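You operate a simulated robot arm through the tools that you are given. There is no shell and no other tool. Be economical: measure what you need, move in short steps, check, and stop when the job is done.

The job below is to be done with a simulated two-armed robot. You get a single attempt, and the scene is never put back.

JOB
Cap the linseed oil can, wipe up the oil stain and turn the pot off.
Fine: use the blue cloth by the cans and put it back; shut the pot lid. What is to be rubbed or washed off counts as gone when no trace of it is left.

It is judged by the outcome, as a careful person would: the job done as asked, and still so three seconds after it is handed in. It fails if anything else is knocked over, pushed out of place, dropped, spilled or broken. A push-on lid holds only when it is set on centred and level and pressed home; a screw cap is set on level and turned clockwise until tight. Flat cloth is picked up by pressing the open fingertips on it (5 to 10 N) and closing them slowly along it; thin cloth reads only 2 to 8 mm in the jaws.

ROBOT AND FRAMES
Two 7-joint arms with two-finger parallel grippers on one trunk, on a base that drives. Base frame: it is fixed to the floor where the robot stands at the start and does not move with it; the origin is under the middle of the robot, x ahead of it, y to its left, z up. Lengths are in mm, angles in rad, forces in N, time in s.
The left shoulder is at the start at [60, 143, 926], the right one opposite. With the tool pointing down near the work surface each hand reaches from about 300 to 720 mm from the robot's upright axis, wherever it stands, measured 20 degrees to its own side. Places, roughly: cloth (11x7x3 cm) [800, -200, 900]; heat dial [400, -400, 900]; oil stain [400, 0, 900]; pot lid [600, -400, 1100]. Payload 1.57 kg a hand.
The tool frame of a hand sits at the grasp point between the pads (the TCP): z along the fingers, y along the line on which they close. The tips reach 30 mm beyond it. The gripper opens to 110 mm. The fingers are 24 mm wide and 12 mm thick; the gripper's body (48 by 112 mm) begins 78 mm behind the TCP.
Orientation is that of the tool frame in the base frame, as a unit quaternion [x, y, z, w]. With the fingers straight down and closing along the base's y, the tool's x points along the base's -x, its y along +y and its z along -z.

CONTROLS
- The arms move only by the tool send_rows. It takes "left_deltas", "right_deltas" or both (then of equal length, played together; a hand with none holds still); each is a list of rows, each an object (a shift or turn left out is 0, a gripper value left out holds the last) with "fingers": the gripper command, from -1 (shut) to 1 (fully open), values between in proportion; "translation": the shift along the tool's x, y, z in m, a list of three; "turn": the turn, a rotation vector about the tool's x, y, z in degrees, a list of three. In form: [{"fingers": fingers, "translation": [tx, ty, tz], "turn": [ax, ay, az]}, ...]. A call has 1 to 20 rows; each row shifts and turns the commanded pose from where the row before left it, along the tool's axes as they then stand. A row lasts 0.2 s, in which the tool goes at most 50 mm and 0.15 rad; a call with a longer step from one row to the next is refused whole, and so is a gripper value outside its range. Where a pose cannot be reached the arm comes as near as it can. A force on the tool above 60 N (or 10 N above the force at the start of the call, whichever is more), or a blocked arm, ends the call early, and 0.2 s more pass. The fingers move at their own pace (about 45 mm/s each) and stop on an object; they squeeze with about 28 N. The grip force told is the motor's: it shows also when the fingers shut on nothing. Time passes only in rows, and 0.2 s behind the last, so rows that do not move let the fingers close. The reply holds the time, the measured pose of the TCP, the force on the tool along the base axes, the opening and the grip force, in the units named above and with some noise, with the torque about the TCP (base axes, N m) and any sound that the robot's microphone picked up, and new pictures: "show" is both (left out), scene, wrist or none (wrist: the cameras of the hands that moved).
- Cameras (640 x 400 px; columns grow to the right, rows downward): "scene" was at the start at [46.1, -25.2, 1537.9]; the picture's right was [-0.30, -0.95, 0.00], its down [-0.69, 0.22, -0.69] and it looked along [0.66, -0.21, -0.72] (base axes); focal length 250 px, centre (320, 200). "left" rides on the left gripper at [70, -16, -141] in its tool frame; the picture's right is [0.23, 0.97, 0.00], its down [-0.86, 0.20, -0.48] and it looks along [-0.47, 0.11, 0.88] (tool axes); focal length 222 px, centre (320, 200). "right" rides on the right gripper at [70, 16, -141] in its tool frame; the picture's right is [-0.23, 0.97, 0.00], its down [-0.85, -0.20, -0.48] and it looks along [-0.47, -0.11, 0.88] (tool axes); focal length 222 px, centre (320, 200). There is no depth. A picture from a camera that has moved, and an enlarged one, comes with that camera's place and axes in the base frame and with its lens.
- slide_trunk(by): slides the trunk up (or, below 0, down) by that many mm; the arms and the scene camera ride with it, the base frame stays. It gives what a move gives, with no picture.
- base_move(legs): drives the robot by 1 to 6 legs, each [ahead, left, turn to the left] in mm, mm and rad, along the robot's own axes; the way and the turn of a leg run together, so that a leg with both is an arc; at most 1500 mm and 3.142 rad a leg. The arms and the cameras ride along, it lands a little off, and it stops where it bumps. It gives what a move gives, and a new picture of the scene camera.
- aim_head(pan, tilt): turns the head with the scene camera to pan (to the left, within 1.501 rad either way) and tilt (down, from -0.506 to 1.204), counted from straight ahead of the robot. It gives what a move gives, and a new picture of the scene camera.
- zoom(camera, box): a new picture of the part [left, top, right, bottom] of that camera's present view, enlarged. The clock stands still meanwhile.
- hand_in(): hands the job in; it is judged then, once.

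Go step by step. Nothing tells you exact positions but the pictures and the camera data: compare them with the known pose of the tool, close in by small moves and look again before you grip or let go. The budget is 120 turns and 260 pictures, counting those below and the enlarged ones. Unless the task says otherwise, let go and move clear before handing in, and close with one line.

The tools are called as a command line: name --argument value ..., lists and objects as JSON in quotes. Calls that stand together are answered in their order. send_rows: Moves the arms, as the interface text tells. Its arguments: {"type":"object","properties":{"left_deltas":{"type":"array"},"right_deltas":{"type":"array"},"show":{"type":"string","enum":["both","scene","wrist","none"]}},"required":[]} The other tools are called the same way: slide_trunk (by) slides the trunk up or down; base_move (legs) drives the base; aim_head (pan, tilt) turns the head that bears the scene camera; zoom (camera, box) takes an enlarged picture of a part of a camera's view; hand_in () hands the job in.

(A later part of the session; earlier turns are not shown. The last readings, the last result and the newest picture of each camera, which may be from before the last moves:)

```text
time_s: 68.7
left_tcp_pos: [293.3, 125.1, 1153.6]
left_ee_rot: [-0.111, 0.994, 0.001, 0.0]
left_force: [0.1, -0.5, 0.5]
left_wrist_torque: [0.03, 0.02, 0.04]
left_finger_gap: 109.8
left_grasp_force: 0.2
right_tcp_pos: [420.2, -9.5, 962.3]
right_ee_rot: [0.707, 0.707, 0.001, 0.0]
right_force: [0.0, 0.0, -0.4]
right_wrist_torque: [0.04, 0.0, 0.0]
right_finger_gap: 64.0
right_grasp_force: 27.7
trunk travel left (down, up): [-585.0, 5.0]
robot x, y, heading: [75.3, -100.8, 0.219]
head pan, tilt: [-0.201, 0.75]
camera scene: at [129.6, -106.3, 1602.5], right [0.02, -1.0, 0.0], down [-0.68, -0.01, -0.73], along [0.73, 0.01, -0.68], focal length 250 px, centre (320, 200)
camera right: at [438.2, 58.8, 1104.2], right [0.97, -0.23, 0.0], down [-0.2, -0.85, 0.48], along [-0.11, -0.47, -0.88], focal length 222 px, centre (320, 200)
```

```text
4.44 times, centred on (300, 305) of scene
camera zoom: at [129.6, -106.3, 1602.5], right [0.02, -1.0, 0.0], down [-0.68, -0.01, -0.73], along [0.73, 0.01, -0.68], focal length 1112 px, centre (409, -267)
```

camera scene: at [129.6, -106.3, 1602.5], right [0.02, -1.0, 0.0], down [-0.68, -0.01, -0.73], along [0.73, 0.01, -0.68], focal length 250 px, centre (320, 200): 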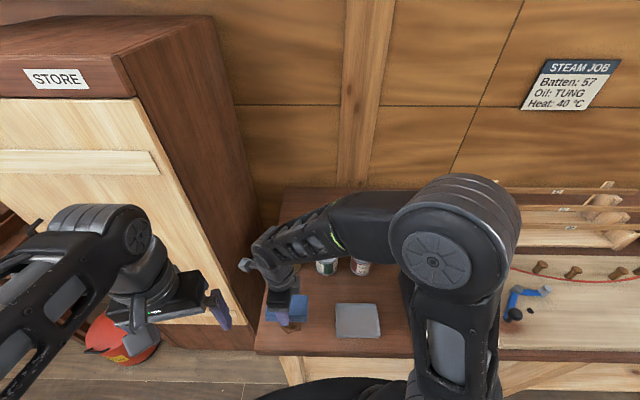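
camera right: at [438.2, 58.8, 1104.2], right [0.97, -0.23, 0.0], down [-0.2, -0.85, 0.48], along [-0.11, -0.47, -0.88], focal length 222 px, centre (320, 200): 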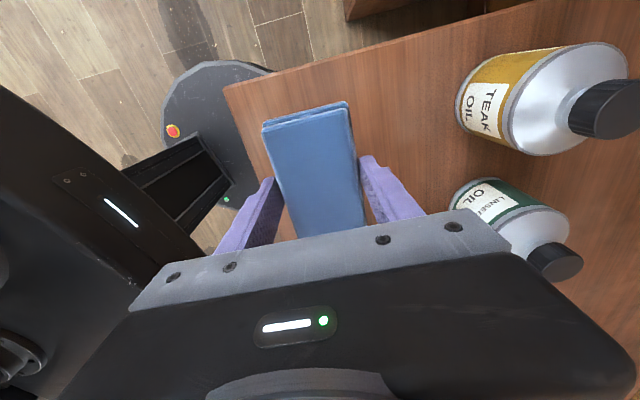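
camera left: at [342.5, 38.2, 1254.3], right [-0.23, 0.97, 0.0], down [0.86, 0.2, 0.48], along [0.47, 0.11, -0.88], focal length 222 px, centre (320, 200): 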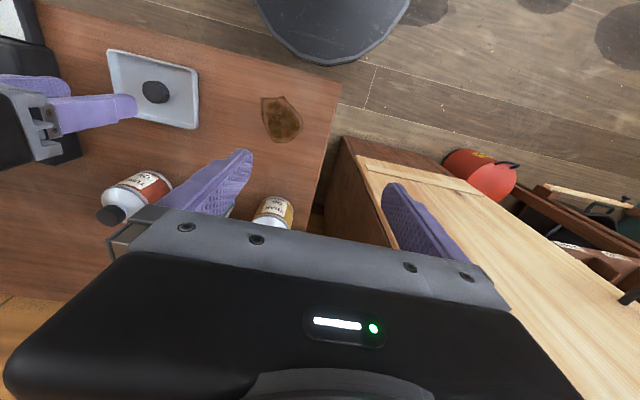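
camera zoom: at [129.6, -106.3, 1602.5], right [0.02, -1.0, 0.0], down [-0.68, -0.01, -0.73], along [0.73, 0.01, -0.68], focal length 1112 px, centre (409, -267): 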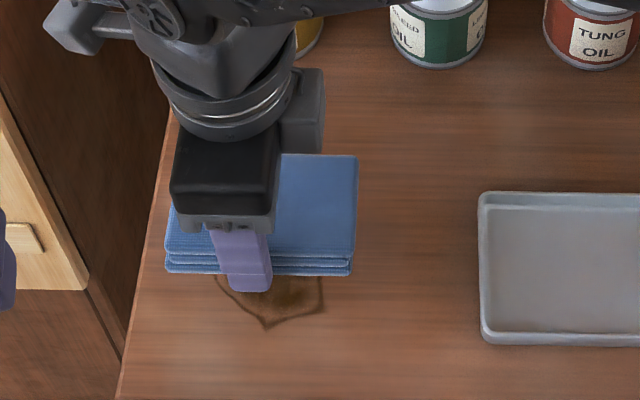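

The cloth is right above the stain. Lowering to contact gently.

send_rows --right_deltas '[{"translation": [0, 0, 0.03]}, {"translation": [0, 0, 0.025]}, {"translation": [0, 0, 0.005]}, {"translation": [0, 0, 0.004]}, {}]' --show "none"

```text
time_s: 69.9
left_tcp_pos: [293.4, 125.8, 1155.2]
left_ee_rot: [-0.111, 0.994, 0.001, -0.001]
left_force: [0.2, 0.1, -0.2]
left_wrist_torque: [-0.01, 0.02, 0.02]
left_finger_gap: 110.0
left_grasp_force: 0.1
right_tcp_pos: [422.8, -11.1, 896.4]
right_ee_rot: [0.707, 0.707, 0.0, 0.0]
right_force: [-0.4, 0.2, 0.5]
right_wrist_torque: [-0.03, 0.04, 0.04]
right_finger_gap: 63.7
right_grasp_force: 28.0
trunk travel left (down, up): [-585.0, 5.0]
robot x, y, heading: [76.2, -99.1, 0.222]
head pan, tilt: [-0.201, 0.75]
```

send_rows --right_deltas '[{"translation": [0, 0, 0.002]}, {"translation": [0, 0, 0.002]}, {}]' --show "none"

```text
time_s: 70.7
left_tcp_pos: [291.7, 123.7, 1155.4]
left_ee_rot: [-0.11, 0.994, 0.001, 0.0]
left_force: [-0.2, 0.5, -0.4]
left_wrist_torque: [0.01, 0.0, 0.0]
left_finger_gap: 110.1
left_grasp_force: 0.0
right_tcp_pos: [421.0, -11.7, 895.2]
right_ee_rot: [0.708, 0.706, 0.002, 0.0]
right_force: [0.9, -5.8, 41.8]
right_wrist_torque: [-0.42, 0.15, 0.0]
right_finger_gap: 64.1
right_grasp_force: 27.8
trunk travel left (down, up): [-585.0, 5.0]
robot x, y, heading: [77.7, -99.4, 0.22]
head pan, tilt: [-0.201, 0.75]
```

Contact made at 42 N; I'll ease off 1.5 mm and scrub back and forth over the stain.

send_rows --right_deltas '[{"translation": [0, 0, -0.0015]}, {"translation": [0, 0.02, 0]}, {"translation": [0, 0.02, 0]}, {"translation": [0, -0.02, 0]}, {"translation": [0, -0.02, 0]}, {"translation": [0, -0.02, 0]}, {"translation": [0, -0.015, 0]}, {"translation": [0.015, 0.02, 0]}, {"translation": [0, 0.02, 0]}, {"translation": [0, 0.02, 0]}, {"translation": [0, 0.015, 0]}, {"translation": [-0.03, 0, 0]}, {"translation": [0, -0.02, 0]}, {"translation": [0, -0.02, 0]}, {"translation": [0, -0.02, 0]}, {"translation": [0, -0.015, 0]}, {"translation": [0.015, 0.02, 0]}, {"translation": [0, 0.015, 0]}]' --show "none"

send_rows --right_deltas '[{"translation": [0, 0, -0.03]}, {"translation": [0, 0.03, -0.03]}, {"translation": [0, 0.04, -0.01]}, {"translation": [0, 0.03, 0]}, {}]' --show "scene"

zoom --camera "scene" --box '[240, 260, 360, 350]'

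```text
time_s: 74.5
left_tcp_pos: [289.3, 124.9, 1154.8]
left_ee_rot: [-0.11, 0.994, 0.0, 0.001]
left_force: [-0.7, -0.1, -0.9]
left_wrist_torque: [0.01, 0.01, 0.02]
left_finger_gap: 109.9
left_grasp_force: 0.1
right_tcp_pos: [419.1, -11.8, 895.3]
right_ee_rot: [0.707, 0.707, 0.0, -0.001]
right_force: [-12.5, 0.5, 23.7]
right_wrist_torque: [-0.16, 0.43, -0.18]
right_finger_gap: 64.1
right_grasp_force: 28.5
trunk travel left (down, up): [-585.0, 5.0]
robot x, y, heading: [78.0, -100.3, 0.222]
head pan, tilt: [-0.201, 0.75]
```

```text
time_s: 75.7
left_tcp_pos: [291.8, 123.8, 1154.4]
left_ee_rot: [-0.111, 0.994, 0.001, -0.001]
left_force: [1.0, -0.4, -0.8]
left_wrist_torque: [0.02, 0.01, -0.01]
left_finger_gap: 110.1
left_grasp_force: 0.0
right_tcp_pos: [521.3, -10.1, 965.2]
right_ee_rot: [0.707, 0.707, 0.0, -0.001]
right_force: [-0.2, 0.1, -0.7]
right_wrist_torque: [0.02, 0.0, 0.03]
right_finger_gap: 64.0
right_grasp_force: 27.7
trunk travel left (down, up): [-585.0, 5.0]
robot x, y, heading: [76.4, -98.5, 0.218]
head pan, tilt: [-0.201, 0.75]
camera scene: at [129.6, -106.1, 1602.5], right [0.02, -1.0, 0.0], down [-0.68, -0.01, -0.73], along [0.73, 0.01, -0.68], focal length 250 px, centre (320, 200)
```

scene: 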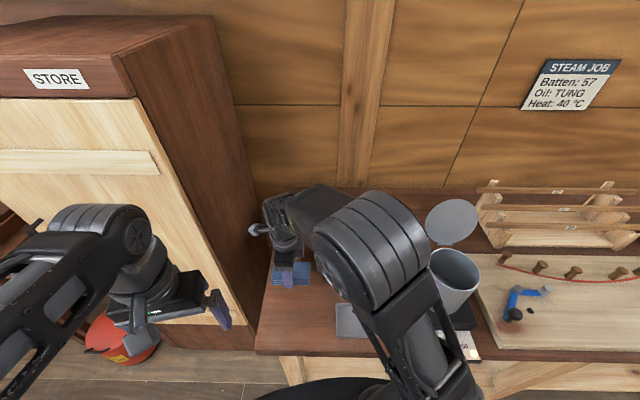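

```text
4.44 times, centred on (300, 305) of scene
camera zoom: at [129.6, -106.1, 1602.5], right [0.02, -1.0, 0.0], down [-0.68, -0.01, -0.73], along [0.73, 0.01, -0.68], focal length 1112 px, centre (409, -267)
```

zoom: 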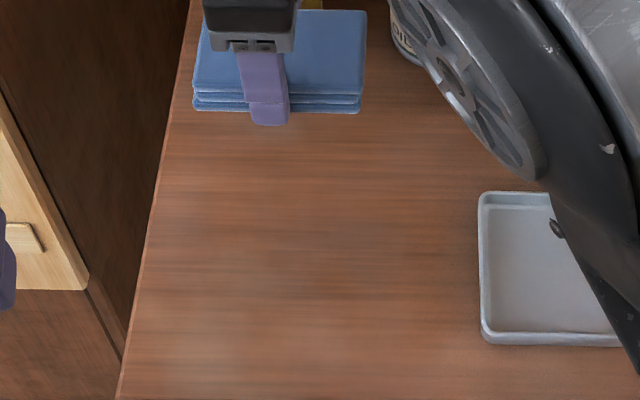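

The stain appears gone. I'm close to the teak can, so I'll back off 50 mm first and inspect the spot more closely.

send_rows --right_deltas '[{"translation": [0, -0.025, 0]}, {"translation": [0, -0.025, -0.02]}, {"translation": [0, 0, -0.045]}, {"translation": [0, 0, -0.04]}, {}]' --show "both"

zoom --camera "scene" --box '[260, 220, 400, 350]'

zoom --camera "scene" --box '[255, 285, 335, 345]'

```text
time_s: 76.9
left_tcp_pos: [293.2, 125.1, 1153.7]
left_ee_rot: [-0.11, 0.994, 0.001, 0.0]
left_force: [-0.5, -0.4, -0.1]
left_wrist_torque: [0.0, 0.01, 0.01]
left_finger_gap: 109.9
left_grasp_force: 0.2
right_tcp_pos: [469.9, -11.7, 1068.1]
right_ee_rot: [0.707, 0.707, 0.0, 0.0]
right_force: [-1.3, 0.0, -0.2]
right_wrist_torque: [0.01, 0.01, -0.03]
right_finger_gap: 64.0
right_grasp_force: 27.5
trunk travel left (down, up): [-585.0, 5.0]
robot x, y, heading: [77.2, -101.6, 0.219]
head pan, tilt: [-0.201, 0.75]
camera scene: at [130.3, -105.8, 1602.5], right [0.02, -1.0, 0.0], down [-0.68, -0.01, -0.73], along [0.73, 0.01, -0.68], focal length 250 px, centre (320, 200)
camera right: at [487.5, 58.4, 1209.8], right [0.97, -0.23, 0.0], down [-0.2, -0.85, 0.48], along [-0.11, -0.47, -0.88], focal length 222 px, centre (320, 200)
```

scene: 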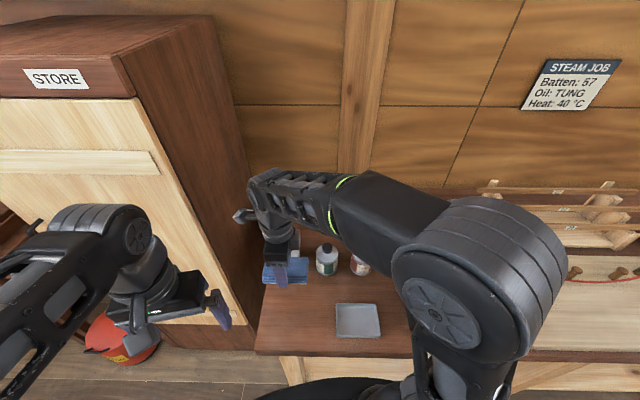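
right: 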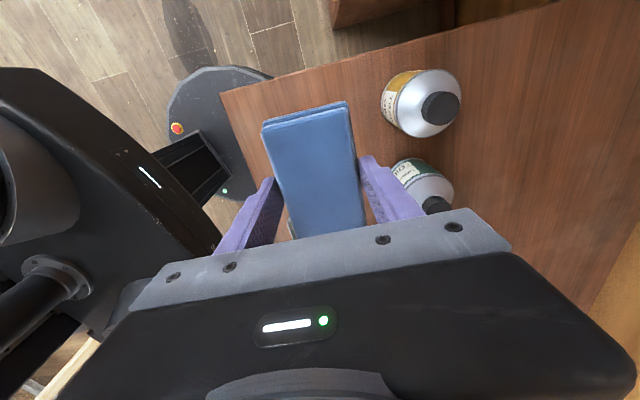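

```text
3.08 times, centred on (330, 285) of scene
camera zoom: at [130.3, -105.8, 1602.5], right [0.02, -1.0, 0.0], down [-0.68, -0.01, -0.73], along [0.73, 0.01, -0.68], focal length 770 px, centre (289, -62)
```

zoom: 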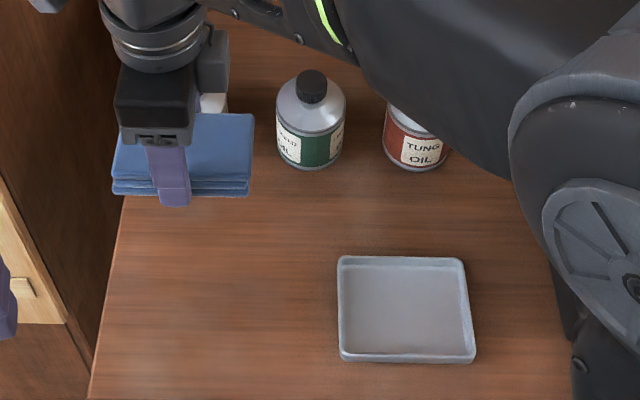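

```text
6.67 times, centred on (295, 315) of scene
camera zoom: at [130.3, -105.8, 1602.5], right [0.02, -1.0, 0.0], down [-0.68, -0.01, -0.73], along [0.73, 0.01, -0.68], focal length 1668 px, centre (487, -567)
```

zoom: 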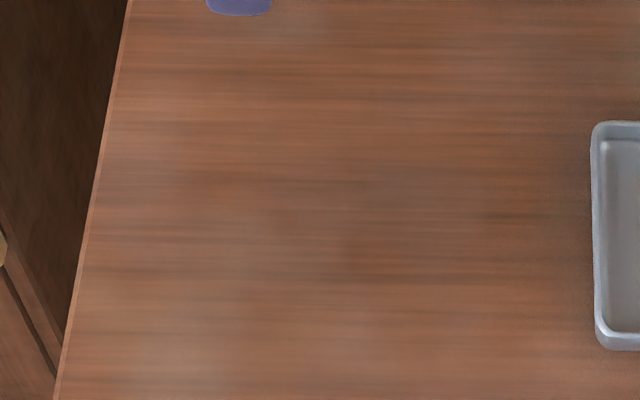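

It looks clean, but I'll do a second thorough pass to make sure no faint trace remains, then inspect.

send_rows --right_deltas '[{"translation": [0, -0.025, 0.04]}, {"translation": [0, -0.025, 0.04]}, {"translation": [0, 0, 0.045]}, {"translation": [0, 0, 0.04]}, {"translation": [0, 0, 0.005]}, {"translation": [0, 0, 0.004]}, {}]' --show "none"

send_rows --right_deltas '[{"translation": [0, 0.02, 0]}, {"translation": [0, 0.02, 0]}, {"translation": [0, 0.01, 0]}, {"translation": [0.02, 0, 0]}, {"translation": [0, -0.025, 0]}, {"translation": [0, -0.025, 0]}, {"translation": [0, -0.025, 0]}, {"translation": [0, -0.01, 0]}, {"translation": [-0.02, 0, 0]}, {"translation": [-0.02, 0, 0]}, {"translation": [0, 0.025, 0]}, {"translation": [0, 0.025, 0]}, {"translation": [0, 0.025, 0]}, {"translation": [0, 0.01, 0]}, {"translation": [0.02, 0, 0]}, {"translation": [0, -0.025, 0]}, {"translation": [0, -0.025, 0]}, {"translation": [0, -0.025, 0]}, {"translation": [0, 0.025, 0]}]' --show "none"

send_rows --right_deltas '[{"translation": [0, 0, -0.04]}, {"translation": [0, 0, -0.045]}, {"translation": [0, 0.025, -0.045]}, {"translation": [-0.03, 0.025, -0.04]}, {"translation": [-0.03, 0, 0]}, {"translation": [-0.03, 0, 0]}, {}]' --show "scene"

zoom --camera "scene" --box '[255, 285, 335, 345]'

```text
time_s: 78.5
left_tcp_pos: [293.6, 124.7, 1154.8]
left_ee_rot: [-0.111, 0.994, 0.001, 0.0]
left_force: [0.9, -0.3, -0.5]
left_wrist_torque: [0.01, -0.04, -0.01]
left_finger_gap: 109.9
left_grasp_force: 0.0
right_tcp_pos: [421.3, -12.3, 895.5]
right_ee_rot: [0.707, 0.707, 0.001, 0.0]
right_force: [-0.6, -0.2, -0.2]
right_wrist_torque: [0.01, -0.02, 0.01]
right_finger_gap: 64.0
right_grasp_force: 28.0
trunk travel left (down, up): [-585.0, 5.0]
robot x, y, heading: [77.6, -100.0, 0.219]
head pan, tilt: [-0.201, 0.75]
```

```text
time_s: 82.5
left_tcp_pos: [296.1, 124.3, 1153.5]
left_ee_rot: [-0.111, 0.994, 0.001, -0.001]
left_force: [0.4, 1.0, -0.1]
left_wrist_torque: [0.0, 0.0, 0.0]
left_finger_gap: 110.0
left_grasp_force: 0.0
right_tcp_pos: [422.7, -10.3, 896.7]
right_ee_rot: [0.707, 0.707, -0.001, -0.001]
right_force: [0.9, -0.3, -0.7]
right_wrist_torque: [0.0, 0.03, 0.0]
right_finger_gap: 64.2
right_grasp_force: 28.3
trunk travel left (down, up): [-585.0, 5.0]
robot x, y, heading: [77.1, -101.2, 0.222]
head pan, tilt: [-0.201, 0.75]
```

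```text
refused: row 3 steps farther than a row can; nothing moved
```

```text
6.67 times, centred on (295, 315) of scene
camera zoom: at [131.7, -105.8, 1602.4], right [0.02, -1.0, 0.0], down [-0.68, -0.01, -0.73], along [0.73, 0.01, -0.68], focal length 1668 px, centre (487, -567)
```

zoom: 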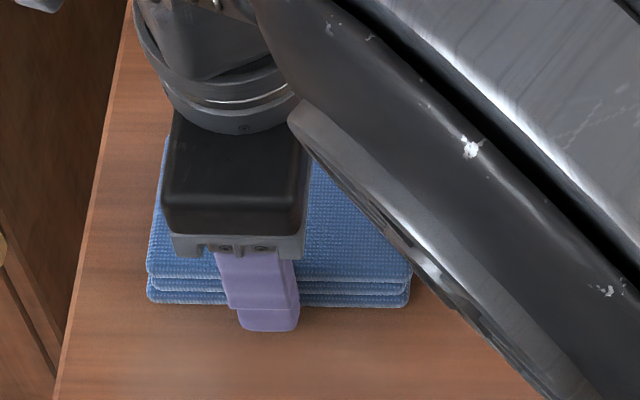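

That pass had no contact force. I'll lower until ~15–25 N and scrub again.

send_rows --right_deltas '[{"translation": [0, 0, 0.0015]}, {"translation": [0, 0, 0.001]}]' --show "none"

```text
time_s: 83.1
left_tcp_pos: [292.3, 124.1, 1155.5]
left_ee_rot: [-0.11, 0.994, 0.001, 0.0]
left_force: [-0.3, 0.8, 0.2]
left_wrist_torque: [0.01, 0.0, 0.0]
left_finger_gap: 110.2
left_grasp_force: 0.1
right_tcp_pos: [422.3, -11.6, 895.0]
right_ee_rot: [0.708, 0.707, 0.001, 0.0]
right_force: [-2.6, -1.6, 22.1]
right_wrist_torque: [-0.28, 0.25, 0.06]
right_finger_gap: 64.2
right_grasp_force: 27.4
trunk travel left (down, up): [-585.0, 5.0]
robot x, y, heading: [75.5, -98.5, 0.22]
head pan, tilt: [-0.201, 0.75]
```

send_rows --right_deltas '[{"translation": [0, 0.02, 0]}, {"translation": [0, 0.02, 0]}, {"translation": [0, 0.01, 0]}, {"translation": [0.02, 0, 0]}, {"translation": [0, -0.025, 0]}, {"translation": [0, -0.025, 0]}, {"translation": [0, -0.025, 0]}, {"translation": [0, -0.01, 0]}, {"translation": [-0.02, 0, 0]}, {"translation": [-0.02, 0, 0]}, {"translation": [0, 0.025, 0]}, {"translation": [0, 0.025, 0]}, {"translation": [0, 0.025, 0]}, {"translation": [0, 0.01, 0]}, {"translation": [0.02, 0, 0]}, {"translation": [0, -0.025, 0]}, {"translation": [0, -0.025, 0]}, {"translation": [0, -0.025, 0]}, {"translation": [0, 0.025, 0]}]' --show "none"

send_rows --right_deltas '[{"translation": [0, 0, -0.04]}, {"translation": [0, 0, -0.045]}, {"translation": [0, 0, -0.045]}, {"translation": [-0.02, 0.025, -0.035]}, {"translation": [-0.03, 0.025, 0]}, {"translation": [-0.03, 0, 0]}, {}]' --show "scene"

zoom --camera "scene" --box '[255, 285, 335, 345]'

```text
time_s: 87.1
left_tcp_pos: [293.5, 124.7, 1153.9]
left_ee_rot: [-0.111, 0.994, 0.002, 0.001]
left_force: [0.0, 0.1, 0.0]
left_wrist_torque: [-0.01, -0.01, -0.01]
left_finger_gap: 109.9
left_grasp_force: 0.0
right_tcp_pos: [421.9, -11.2, 894.5]
right_ee_rot: [0.707, 0.707, 0.0, 0.0]
right_force: [0.0, 1.2, 2.7]
right_wrist_torque: [-0.19, 0.1, -0.06]
right_finger_gap: 63.8
right_grasp_force: 27.9
trunk travel left (down, up): [-585.0, 5.0]
robot x, y, heading: [77.5, -101.0, 0.217]
head pan, tilt: [-0.201, 0.75]
```

```text
time_s: 88.7
left_tcp_pos: [293.5, 126.0, 1154.2]
left_ee_rot: [-0.111, 0.994, 0.0, 0.0]
left_force: [-0.1, -0.2, 0.3]
left_wrist_torque: [-0.02, 0.03, 0.0]
left_finger_gap: 110.2
left_grasp_force: 0.1
right_tcp_pos: [471.7, -93.1, 1059.8]
right_ee_rot: [0.707, 0.707, -0.001, 0.0]
right_force: [0.7, 0.1, -0.6]
right_wrist_torque: [-0.03, -0.01, -0.01]
right_finger_gap: 64.0
right_grasp_force: 28.5
trunk travel left (down, up): [-585.0, 5.0]
robot x, y, heading: [76.2, -98.9, 0.221]
head pan, tilt: [-0.201, 0.75]
camera scene: at [130.2, -105.0, 1602.5], right [0.02, -1.0, 0.0], down [-0.68, -0.01, -0.73], along [0.73, 0.01, -0.68], focal length 250 px, centre (320, 200)
```

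scene: 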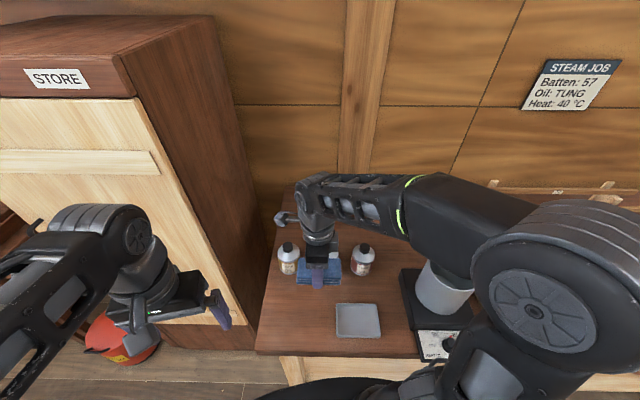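

```text
6.67 times, centred on (295, 315) of scene
camera zoom: at [130.2, -105.0, 1602.5], right [0.02, -1.0, 0.0], down [-0.68, -0.01, -0.73], along [0.73, 0.01, -0.68], focal length 1668 px, centre (487, -567)
```

zoom: 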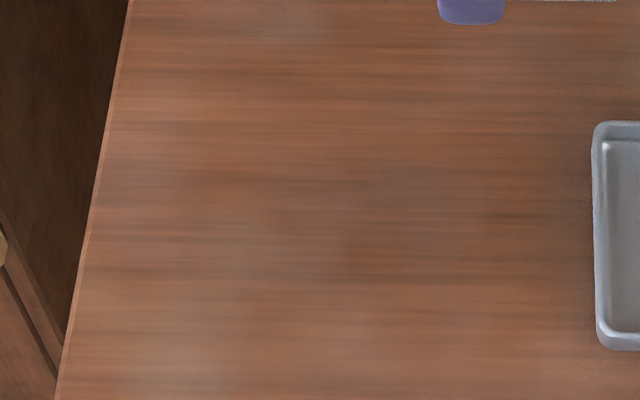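

The stain is gone. Now return the cloth to its original place along the reverse path.

send_rows --right_deltas '[{"translation": [-0.01, 0.04, 0]}, {"translation": [-0.01, 0.04, 0]}, {"translation": [-0.01, 0.04, 0]}, {"translation": [-0.01, 0.04, 0]}, {"translation": [-0.01, 0.04, 0]}, {"translation": [-0.009, 0.036, 0]}, {}, {"translation": [0, 0, 0.04]}, {"translation": [0, 0, 0.04]}, {"translation": [0, 0.02, 0.02]}, {"translation": [0, 0.025, 0]}, {"translation": [0, 0.023, 0]}, {}]' --show "scene"

```text
time_s: 91.5
left_tcp_pos: [293.3, 125.0, 1154.9]
left_ee_rot: [-0.111, 0.994, 0.001, 0.0]
left_force: [-0.2, 0.5, 0.9]
left_wrist_torque: [-0.01, 0.0, 0.03]
left_finger_gap: 109.9
left_grasp_force: 0.1
right_tcp_pos: [773.4, -149.2, 956.9]
right_ee_rot: [0.707, 0.707, 0.001, 0.0]
right_force: [-0.2, 0.2, -0.8]
right_wrist_torque: [0.02, -0.01, 0.0]
right_finger_gap: 64.4
right_grasp_force: 28.0
trunk travel left (down, up): [-585.0, 5.0]
robot x, y, heading: [78.9, -99.1, 0.223]
head pan, tilt: [-0.201, 0.75]
camera scene: at [129.5, -106.0, 1602.5], right [0.02, -1.0, 0.0], down [-0.68, -0.01, -0.73], along [0.73, 0.01, -0.68], focal length 250 px, centre (320, 200)
```

scene: 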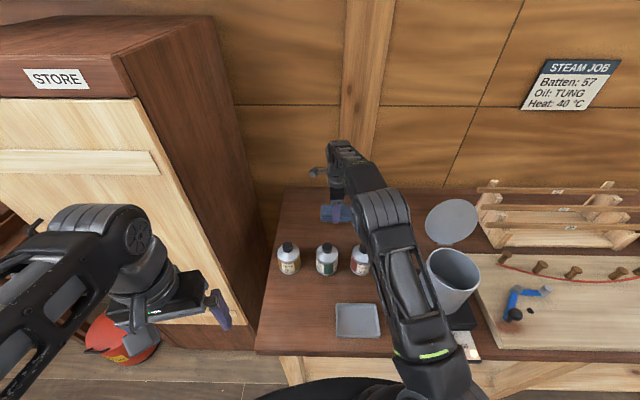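

Lower it to the pickup spot [776,−152,895] and release.

send_rows --right_deltas '[{"translation": [-0.002, 0.003, 0.025]}, {"translation": [0, 0, 0.025]}, {"translation": [0, 0, 0.007]}, {"translation": [0, 0, 0.003]}, {"translation": [0, 0, 0.001]}, {}]' --show "none"

zoom --camera "scene" --box '[300, 180, 380, 250]'

```text
time_s: 92.9
left_tcp_pos: [294.0, 124.4, 1153.9]
left_ee_rot: [-0.111, 0.994, 0.001, 0.0]
left_force: [-0.5, 1.2, -0.9]
left_wrist_torque: [0.01, 0.0, -0.02]
left_finger_gap: 110.1
left_grasp_force: 0.0
right_tcp_pos: [777.9, -153.1, 897.1]
right_ee_rot: [0.707, 0.707, 0.0, 0.0]
right_force: [0.1, 0.7, -0.2]
right_wrist_torque: [0.02, -0.03, -0.01]
right_finger_gap: 64.3
right_grasp_force: 28.1
trunk travel left (down, up): [-585.0, 5.0]
robot x, y, heading: [76.9, -98.9, 0.221]
head pan, tilt: [-0.201, 0.75]
```

```text
5.71 times, centred on (340, 215) of scene
camera zoom: at [130.2, -106.1, 1602.5], right [0.02, -1.0, 0.0], down [-0.68, -0.01, -0.73], along [0.73, 0.01, -0.68], focal length 1430 px, centre (206, 114)
```

zoom: 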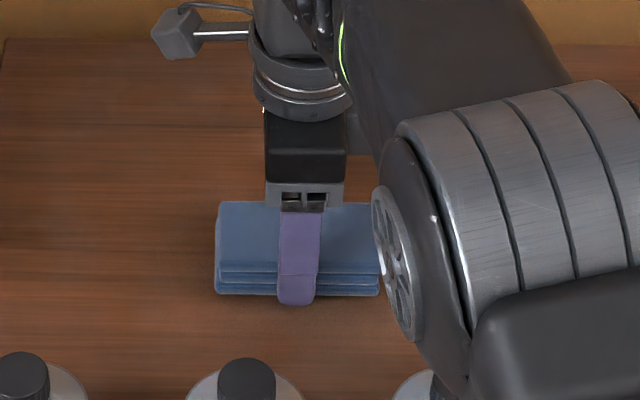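

send_rows --right_deltas '[{"translation": [0, 0, 0.0015]}, {"fingers": 0.3}, {"fingers": 0.6}, {"fingers": 1}, {}, {"translation": [0, 0, -0.03]}, {"translation": [0, 0, -0.035]}, {"translation": [0, -0.035, -0.01]}, {"translation": [0, -0.035, 0]}, {"translation": [0, 0, -0.045]}, {"translation": [0, 0, -0.045]}, {}]' --show "scene"

zoom --camera "scene" --box '[260, 180, 500, 360]'

```text
time_s: 95.5
left_tcp_pos: [294.2, 125.5, 1153.3]
left_ee_rot: [-0.111, 0.994, 0.001, 0.0]
left_force: [0.2, -1.3, -0.2]
left_wrist_torque: [0.04, 0.01, 0.03]
left_finger_gap: 110.0
left_grasp_force: 0.1
right_tcp_pos: [708.7, -156.0, 1060.5]
right_ee_rot: [0.707, 0.707, 0.0, 0.0]
right_force: [0.0, -0.1, 0.5]
right_wrist_torque: [-0.01, -0.02, 0.01]
right_finger_gap: 109.8
right_grasp_force: 0.0
trunk travel left (down, up): [-585.0, 5.0]
robot x, y, heading: [78.2, -102.1, 0.226]
head pan, tilt: [-0.201, 0.75]
camera scene: at [130.4, -106.1, 1602.5], right [0.02, -1.0, 0.0], down [-0.68, -0.01, -0.73], along [0.73, 0.01, -0.68], focal length 250 px, centre (320, 200)
```

scene: 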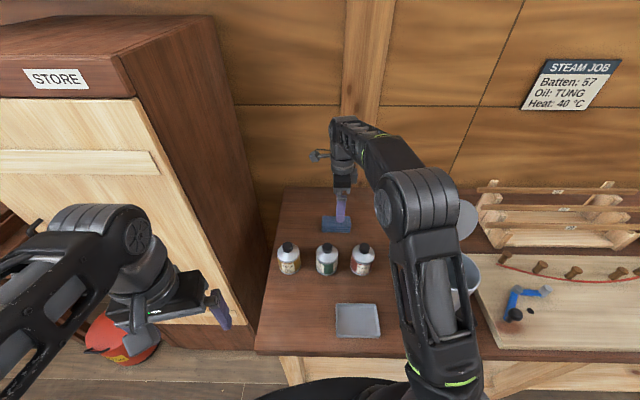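

```text
2.22 times, centred on (380, 270) of scene
camera zoom: at [130.4, -106.1, 1602.5], right [0.02, -1.0, 0.0], down [-0.68, -0.01, -0.73], along [0.73, 0.01, -0.68], focal length 556 px, centre (187, 44)
```

zoom: 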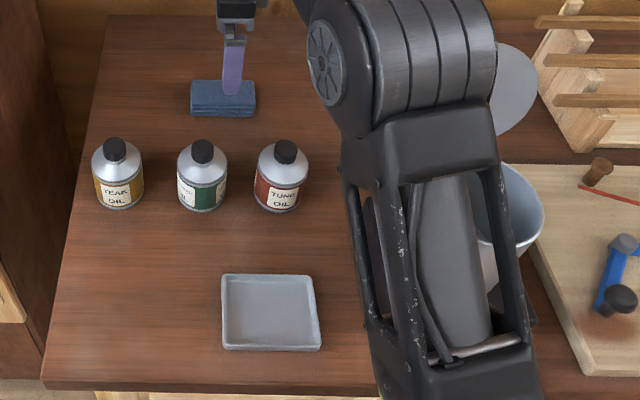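

The cloth is back in place. The dial knob triangulates to about [355,−435, top 900]. I'll bring the right hand back around and over the dial.

send_rows --right_deltas '[{"translation": [0, -0.045, 0]}, {"translation": [0, -0.045, 0]}, {"translation": [0, -0.045, 0]}, {"translation": [0, -0.045, 0]}, {"translation": [0, -0.045, 0]}, {"translation": [0, -0.045, 0]}, {"translation": [-0.045, -0.013, 0]}, {"translation": [-0.045, -0.013, 0]}, {"translation": [-0.045, -0.013, 0]}, {"translation": [-0.045, -0.013, 0]}, {"translation": [-0.045, -0.013, 0], "fingers": 0.2}, {"translation": [-0.045, -0.013, 0]}, {"translation": [-0.009, 0, 0.03]}, {"translation": [0, 0, 0.03]}, {}]' --show "both"

zoom --camera "right" --box '[220, 90, 420, 215]'

```text
time_s: 98.7
left_tcp_pos: [291.7, 125.3, 1154.0]
left_ee_rot: [-0.111, 0.994, 0.001, 0.0]
left_force: [0.5, 0.5, -0.5]
left_wrist_torque: [0.02, 0.01, -0.01]
left_finger_gap: 110.0
left_grasp_force: 0.0
right_tcp_pos: [361.6, -432.0, 1003.4]
right_ee_rot: [0.707, 0.707, 0.0, -0.001]
right_force: [-0.2, -0.7, 0.5]
right_wrist_torque: [0.02, -0.03, -0.01]
right_finger_gap: 66.1
right_grasp_force: 0.0
trunk travel left (down, up): [-585.0, 5.0]
robot x, y, heading: [76.7, -97.6, 0.221]
head pan, tilt: [-0.201, 0.75]
camera scene: at [129.8, -106.1, 1602.5], right [0.02, -1.0, 0.0], down [-0.68, -0.01, -0.73], along [0.73, 0.01, -0.68], focal length 250 px, centre (320, 200)
camera right: at [378.0, -363.3, 1145.3], right [0.97, -0.23, 0.0], down [-0.2, -0.85, 0.48], along [-0.11, -0.47, -0.88], focal length 222 px, centre (320, 200)
```

scene: 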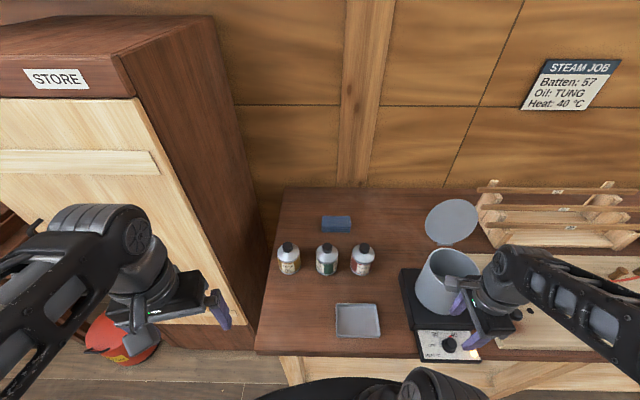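
right: 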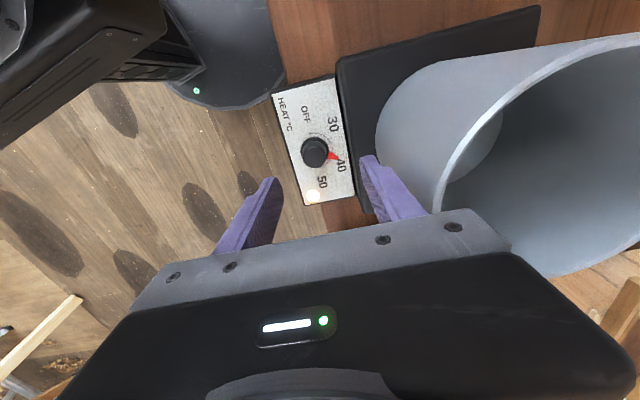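

```text
3.20 times, centred on (320, 152) of right
camera zoom: at [378.0, -363.3, 1145.3], right [0.97, -0.23, 0.0], down [-0.2, -0.85, 0.48], along [-0.11, -0.47, -0.88], focal length 711 px, centre (320, 352)
```

zoom: 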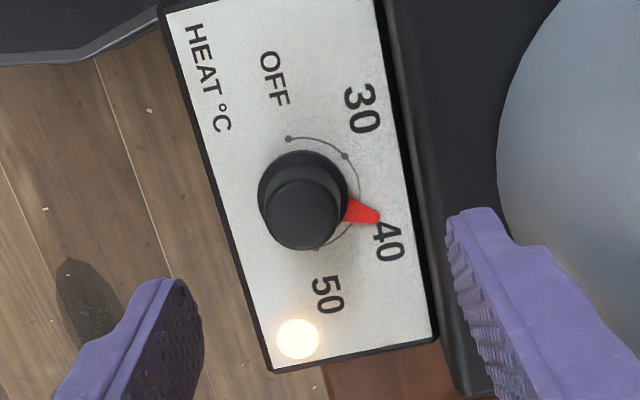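

Knob is at [354.5,−437], top z≈900; pointer needs ~117° counter-clockwise to OFF. I'll centre above it and lower, stopping to check.

send_rows --right_deltas '[{"translation": [-0.005, -0.007, 0.02], "fingers": -0.1}, {"translation": [0, 0, 0.03]}, {}, {}]' --show "none"

zoom --camera "right" --box '[220, 90, 420, 215]'

zoom --camera "scene" --box '[400, 270, 520, 370]'

```text
time_s: 99.7
left_tcp_pos: [292.6, 124.4, 1154.2]
left_ee_rot: [-0.11, 0.994, 0.001, -0.001]
left_force: [0.0, -0.2, 0.4]
left_wrist_torque: [-0.01, 0.0, 0.01]
left_finger_gap: 110.1
left_grasp_force: 0.2
right_tcp_pos: [360.7, -446.3, 955.6]
right_ee_rot: [0.707, 0.707, 0.0, -0.001]
right_force: [-2.0, 0.5, 0.0]
right_wrist_torque: [0.0, -0.24, 0.02]
right_finger_gap: 49.6
right_grasp_force: 0.0
right hand out of reach, approached as far as the arm can: row 1, 2
trunk travel left (down, up): [-585.0, 5.0]
robot x, y, heading: [77.3, -100.8, 0.216]
head pan, tilt: [-0.201, 0.75]
```

```text
3.20 times, centred on (320, 152) of right
camera zoom: at [379.5, -377.5, 1096.8], right [0.97, -0.23, 0.0], down [-0.2, -0.86, 0.48], along [-0.11, -0.46, -0.88], focal length 711 px, centre (320, 352)
```

zoom: 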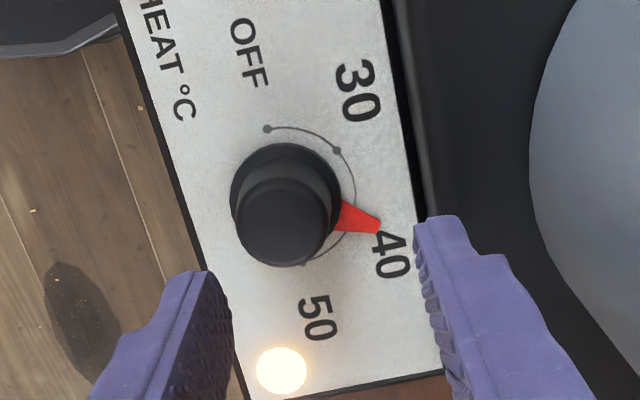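

```text
4.00 times, centred on (460, 320) of scene
camera zoom: at [129.5, -106.1, 1602.5], right [0.02, -1.0, 0.0], down [-0.68, -0.01, -0.73], along [0.73, 0.01, -0.68], focal length 1001 px, centre (-240, -280)
```

zoom: 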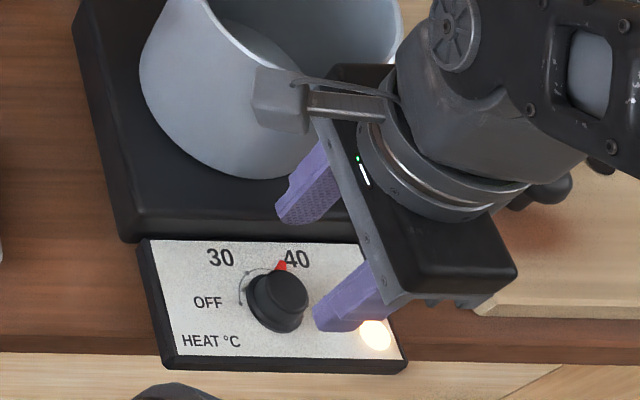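

This yaw leaves the arm cramped and the wrist camera near the pot. I'll rise, then back the base off and shift right for a better stance.

send_rows --right_deltas '[{"translation": [0, 0, -0.03]}, {"translation": [0, 0, -0.04]}, {"translation": [0, 0, -0.03]}, {}]' --show "none"

base_move --legs '[[-90, 0, 0], [0, 0, -0.22], [0, -90, 0]]'

```text
time_s: 100.7
left_tcp_pos: [293.5, 124.3, 1153.9]
left_ee_rot: [-0.111, 0.994, 0.001, 0.0]
left_force: [-0.1, -0.5, -0.1]
left_wrist_torque: [-0.03, -0.03, 0.0]
left_finger_gap: 109.8
left_grasp_force: 0.1
right_tcp_pos: [359.8, -444.9, 1052.9]
right_ee_rot: [0.707, 0.707, 0.0, 0.0]
right_force: [0.6, 0.1, -0.8]
right_wrist_torque: [-0.01, 0.05, 0.02]
right_finger_gap: 49.4
right_grasp_force: 0.0
trunk travel left (down, up): [-585.0, 5.0]
robot x, y, heading: [74.8, -98.1, 0.222]
head pan, tilt: [-0.201, 0.75]
```

```text
time_s: 103.3
left_tcp_pos: [249.6, -38.5, 1154.8]
left_ee_rot: [0.002, 1.0, 0.001, 0.0]
left_force: [-0.1, -1.1, 0.1]
left_wrist_torque: [0.06, 0.01, 0.02]
left_finger_gap: 110.0
left_grasp_force: 0.1
right_tcp_pos: [187.3, -608.1, 1051.7]
right_ee_rot: [0.782, 0.623, 0.0, -0.001]
right_force: [0.1, -0.5, 0.7]
right_wrist_torque: [0.05, -0.01, -0.01]
right_finger_gap: 49.6
right_grasp_force: 0.0
trunk travel left (down, up): [-585.0, 5.0]
robot x, y, heading: [-12.4, -208.6, -0.004]
head pan, tilt: [-0.201, 0.75]
camera scene: at [39.2, -227.1, 1602.5], right [-0.2, -0.98, 0.0], down [-0.67, 0.14, -0.73], along [0.72, -0.15, -0.68], focal length 250 px, centre (320, 200)
```

scene: 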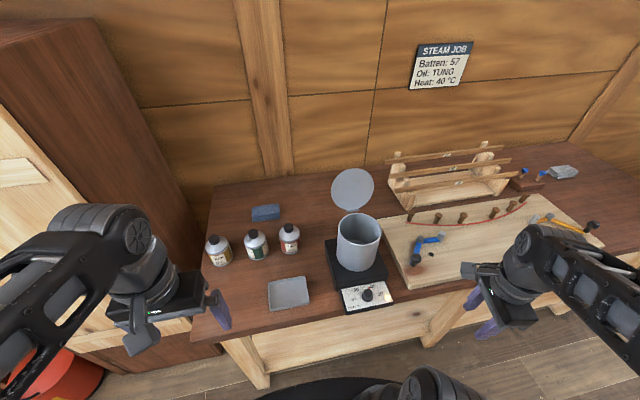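

Good stance and view. Turn the wrist to a mid yaw and bring it over the knob; also zoom on the pot and lid.

send_rows --right_deltas '[{"turn": [0, 0, -7.5]}, {"turn": [0, 0, -7.5]}, {"turn": [0, 0, -7.5]}, {"turn": [0, 0, -7.5]}, {"turn": [0, 0, -7.5]}, {"turn": [0, 0, -7.5]}, {"translation": [0.0094, 0.0387, 0]}, {"translation": [0.0094, 0.0387, 0]}, {"translation": [0.0094, 0.0387, 0]}, {"translation": [0.0094, 0.0387, 0]}, {"translation": [0.0094, 0.0387, 0]}, {"translation": [0.0094, 0.0387, 0]}, {"translation": [0, 0, 0.03]}, {}]' --show "wrist"

zoom --camera "right" --box '[220, 90, 420, 215]'

zoom --camera "scene" --box '[310, 150, 430, 320]'

```text
time_s: 106.3
left_tcp_pos: [249.6, -36.2, 1152.7]
left_ee_rot: [0.001, 1.0, 0.0, 0.001]
left_force: [0.3, 0.2, -0.3]
left_wrist_torque: [-0.02, -0.02, 0.0]
left_finger_gap: 110.0
left_grasp_force: 0.0
right_tcp_pos: [356.4, -436.3, 1021.7]
right_ee_rot: [0.484, 0.875, 0.0, -0.001]
right_force: [-0.2, 0.3, 0.5]
right_wrist_torque: [-0.02, 0.02, 0.02]
right_finger_gap: 49.4
right_grasp_force: 0.0
trunk travel left (down, up): [-585.0, 5.0]
robot x, y, heading: [-10.5, -207.2, -0.005]
head pan, tilt: [-0.201, 0.75]
camera right: at [334.3, -369.3, 1163.8], right [0.95, 0.32, 0.0], down [0.29, -0.83, 0.48], along [0.16, -0.45, -0.88], focal length 222 px, centre (320, 200)
```

right: 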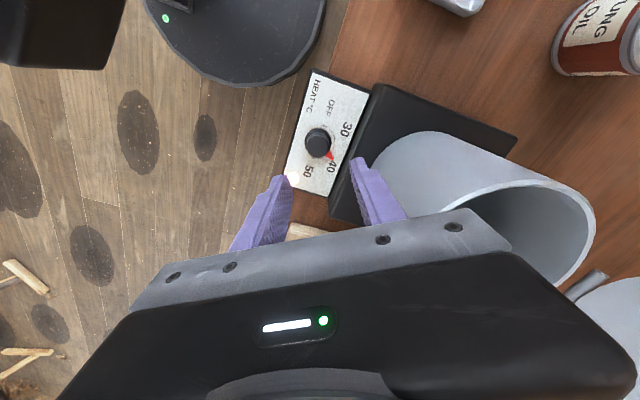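

```text
3.20 times, centred on (320, 152) of right
camera zoom: at [334.3, -369.3, 1163.8], right [0.95, 0.32, 0.0], down [0.29, -0.83, 0.48], along [0.16, -0.45, -0.88], focal length 711 px, centre (320, 352)
```

zoom: 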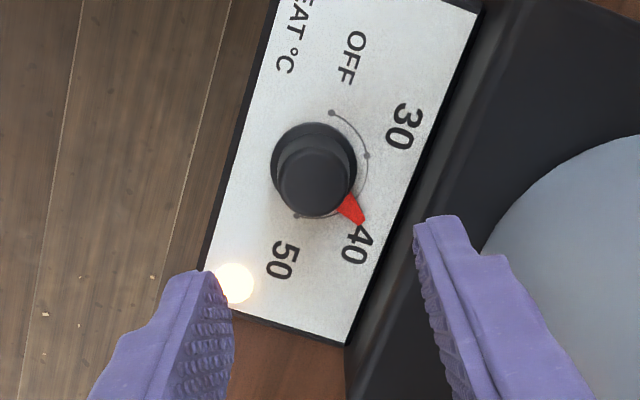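

```text
2.35 times, centred on (370, 235) of scene
camera zoom: at [39.2, -224.9, 1602.5], right [-0.2, -0.98, 0.0], down [-0.67, 0.14, -0.73], along [0.72, -0.15, -0.68], focal length 589 px, centre (202, 118)
```

zoom: 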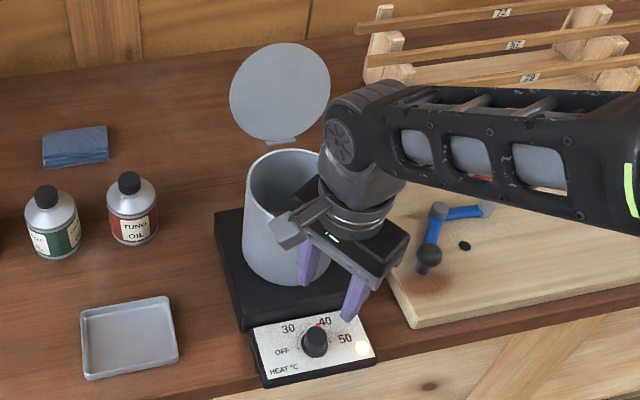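

Aligned within 2 mm. Lowering in stages.

send_rows --right_deltas '[{"translation": [0, -0.002, 0.03]}, {"translation": [0, 0, 0.03]}, {"translation": [0, 0, 0.025]}, {}, {}]' --show "none"

zoom --camera "right" --box '[220, 90, 420, 215]'

zoom --camera "scene" --box '[320, 240, 420, 320]'

```text
time_s: 107.5
left_tcp_pos: [248.9, -36.3, 1154.9]
left_ee_rot: [0.002, 1.0, 0.001, 0.0]
left_force: [0.0, -0.2, 0.2]
left_wrist_torque: [0.0, -0.01, 0.0]
left_finger_gap: 110.2
left_grasp_force: 0.0
right_tcp_pos: [353.5, -436.7, 935.5]
right_ee_rot: [0.484, 0.875, 0.0, 0.0]
right_force: [0.2, -1.3, 0.1]
right_wrist_torque: [-0.03, -0.01, 0.02]
right_finger_gap: 49.2
right_grasp_force: 0.1
trunk travel left (down, up): [-585.0, 5.0]
robot x, y, heading: [-11.8, -206.6, -0.004]
head pan, tilt: [-0.201, 0.75]
```

```text
3.20 times, centred on (320, 152) of right
camera zoom: at [332.4, -369.5, 1079.0], right [0.95, 0.32, 0.0], down [0.29, -0.83, 0.48], along [0.16, -0.45, -0.88], focal length 711 px, centre (320, 352)
```

zoom: 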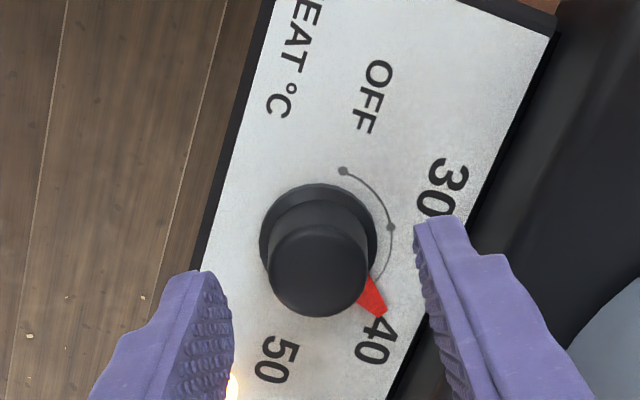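

```text
5.00 times, centred on (370, 280) of scene
camera zoom: at [39.5, -225.3, 1602.5], right [-0.2, -0.98, 0.0], down [-0.67, 0.14, -0.73], along [0.72, -0.15, -0.68], focal length 1251 px, centre (70, -200)
```

zoom: 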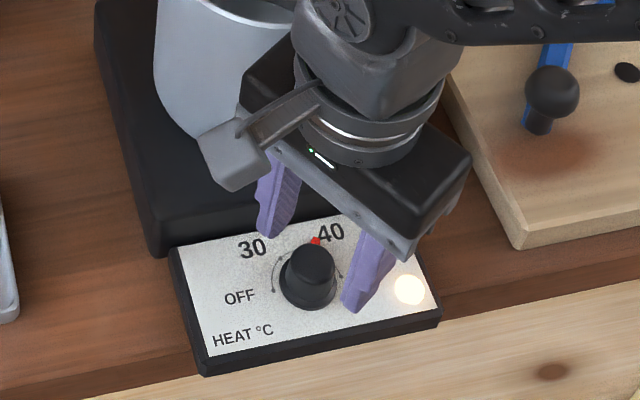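

Perfectly centred. Lower 17 mm and grip the knob.

send_rows --right_deltas '[{"translation": [0, -0.001, 0.01]}, {"translation": [0, 0, 0.007]}, {"fingers": -1}, {}, {}, {}]' --show "none"

zoom --camera "right" --box '[220, 90, 420, 215]'

```text
time_s: 108.9
left_tcp_pos: [250.5, -35.9, 1154.0]
left_ee_rot: [0.003, 1.0, 0.001, -0.001]
left_force: [0.6, 0.3, -0.7]
left_wrist_torque: [0.04, 0.0, -0.02]
left_finger_gap: 110.0
left_grasp_force: 0.0
right_tcp_pos: [353.7, -435.3, 919.8]
right_ee_rot: [0.484, 0.875, 0.0, 0.0]
right_force: [7.7, 4.6, -2.7]
right_wrist_torque: [-0.07, -0.09, 0.01]
right_finger_gap: 28.9
right_grasp_force: 38.7
trunk travel left (down, up): [-585.0, 5.0]
robot x, y, heading: [-9.2, -210.1, -0.003]
head pan, tilt: [-0.201, 0.75]
```

```text
3.20 times, centred on (320, 152) of right
camera zoom: at [331.6, -368.8, 1061.9], right [0.95, 0.33, 0.0], down [0.29, -0.83, 0.48], along [0.16, -0.45, -0.88], focal length 711 px, centre (320, 352)
```

zoom: 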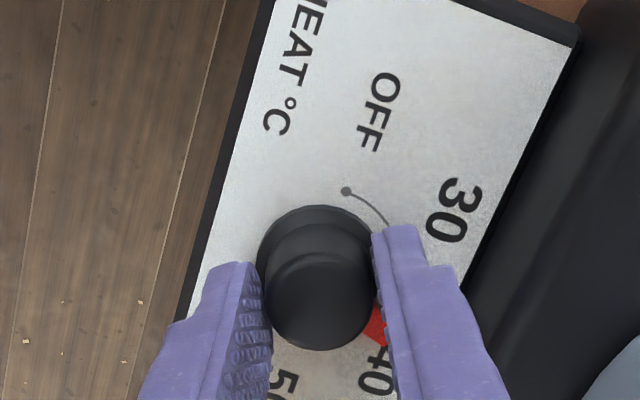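

Gripped. Turning counter-clockwise toward OFF, first half.

send_rows --right_deltas '[{"turn": [0, 0, -7]}, {"turn": [0, 0, -7]}, {"turn": [0, 0, -7]}, {"turn": [0, 0, -7]}, {"turn": [0, 0, -7]}, {"turn": [0, 0, -7]}, {"turn": [0, 0, -7]}, {}]' --show "none"

zoom --camera "scene" --box '[320, 240, 420, 320]'

```text
time_s: 110.7
left_tcp_pos: [249.5, -35.3, 1153.2]
left_ee_rot: [0.002, 1.0, 0.0, -0.001]
left_force: [0.1, -0.5, 0.4]
left_wrist_torque: [0.01, -0.03, -0.03]
left_finger_gap: 109.9
left_grasp_force: 0.0
right_tcp_pos: [354.0, -436.0, 918.9]
right_ee_rot: [0.077, 0.997, 0.0, 0.0]
right_force: [10.9, 9.2, 16.2]
right_wrist_torque: [0.7, -0.13, -0.01]
right_finger_gap: 28.5
right_grasp_force: 39.1
trunk travel left (down, up): [-585.0, 5.0]
robot x, y, heading: [-10.7, -208.3, -0.005]
head pan, tilt: [-0.201, 0.75]
```

```text
5.00 times, centred on (370, 280) of scene
camera zoom: at [39.6, -223.5, 1602.7], right [-0.2, -0.98, 0.0], down [-0.67, 0.14, -0.73], along [0.72, -0.15, -0.68], focal length 1251 px, centre (70, -200)
```

zoom: 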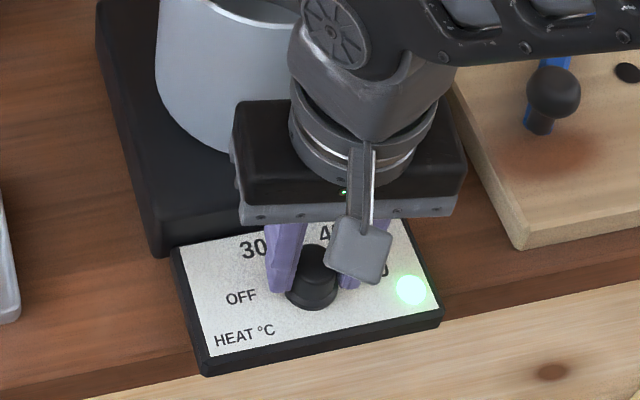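

Turning smoothly. Continue the second half.

send_rows --right_deltas '[{"turn": [0, 0, -7]}, {"turn": [0, 0, -7]}, {"turn": [0, 0, -7]}, {"turn": [0, 0, -7]}, {"turn": [0, 0, -7]}, {"turn": [0, 0, -7]}, {"turn": [0, 0, -7]}, {"turn": [0, 0, -7]}, {"turn": [0, 0, -7]}, {}]' --show "none"

zoom --camera "scene" --box '[320, 240, 420, 320]'

zoom --camera "right" --box '[220, 90, 420, 215]'

```text
time_s: 112.9
left_tcp_pos: [250.8, -35.3, 1153.5]
left_ee_rot: [0.002, 1.0, -0.001, 0.0]
left_force: [-0.4, 0.1, -0.2]
left_wrist_torque: [0.03, -0.02, -0.03]
left_finger_gap: 109.9
left_grasp_force: 0.0
right_tcp_pos: [353.7, -434.9, 921.1]
right_ee_rot: [-0.456, 0.89, 0.0, 0.001]
right_force: [15.5, 13.2, 17.1]
right_wrist_torque: [0.7, -0.19, 0.02]
right_finger_gap: 28.5
right_grasp_force: 38.2
trunk travel left (down, up): [-585.0, 5.0]
robot x, y, heading: [-10.9, -208.2, -0.009]
head pan, tilt: [-0.201, 0.75]
```

```text
5.00 times, centred on (370, 280) of scene
camera zoom: at [40.4, -222.8, 1602.6], right [-0.2, -0.98, 0.0], down [-0.67, 0.14, -0.73], along [0.72, -0.15, -0.68], focal length 1251 px, centre (70, -200)
```

zoom: 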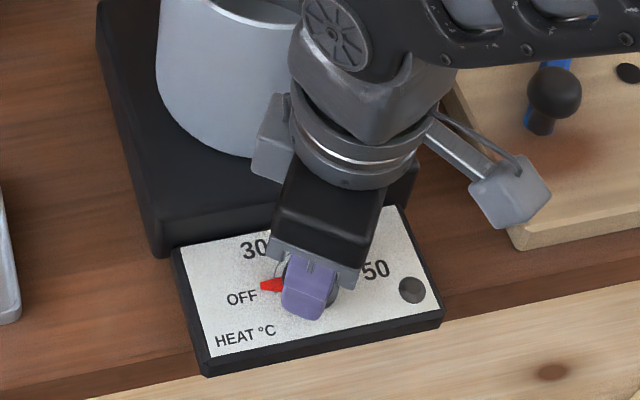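

```text
3.20 times, centred on (320, 152) of right
camera zoom: at [300.5, -482.5, 1061.7], right [-0.66, 0.75, 0.0], down [0.66, 0.58, 0.48], along [0.36, 0.31, -0.88], focal length 711 px, centre (320, 352)
```

zoom: 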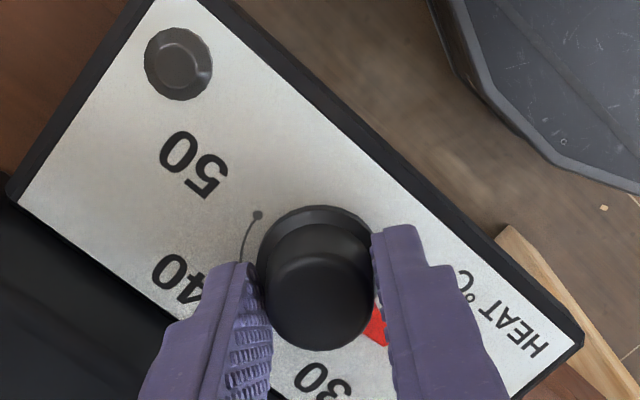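

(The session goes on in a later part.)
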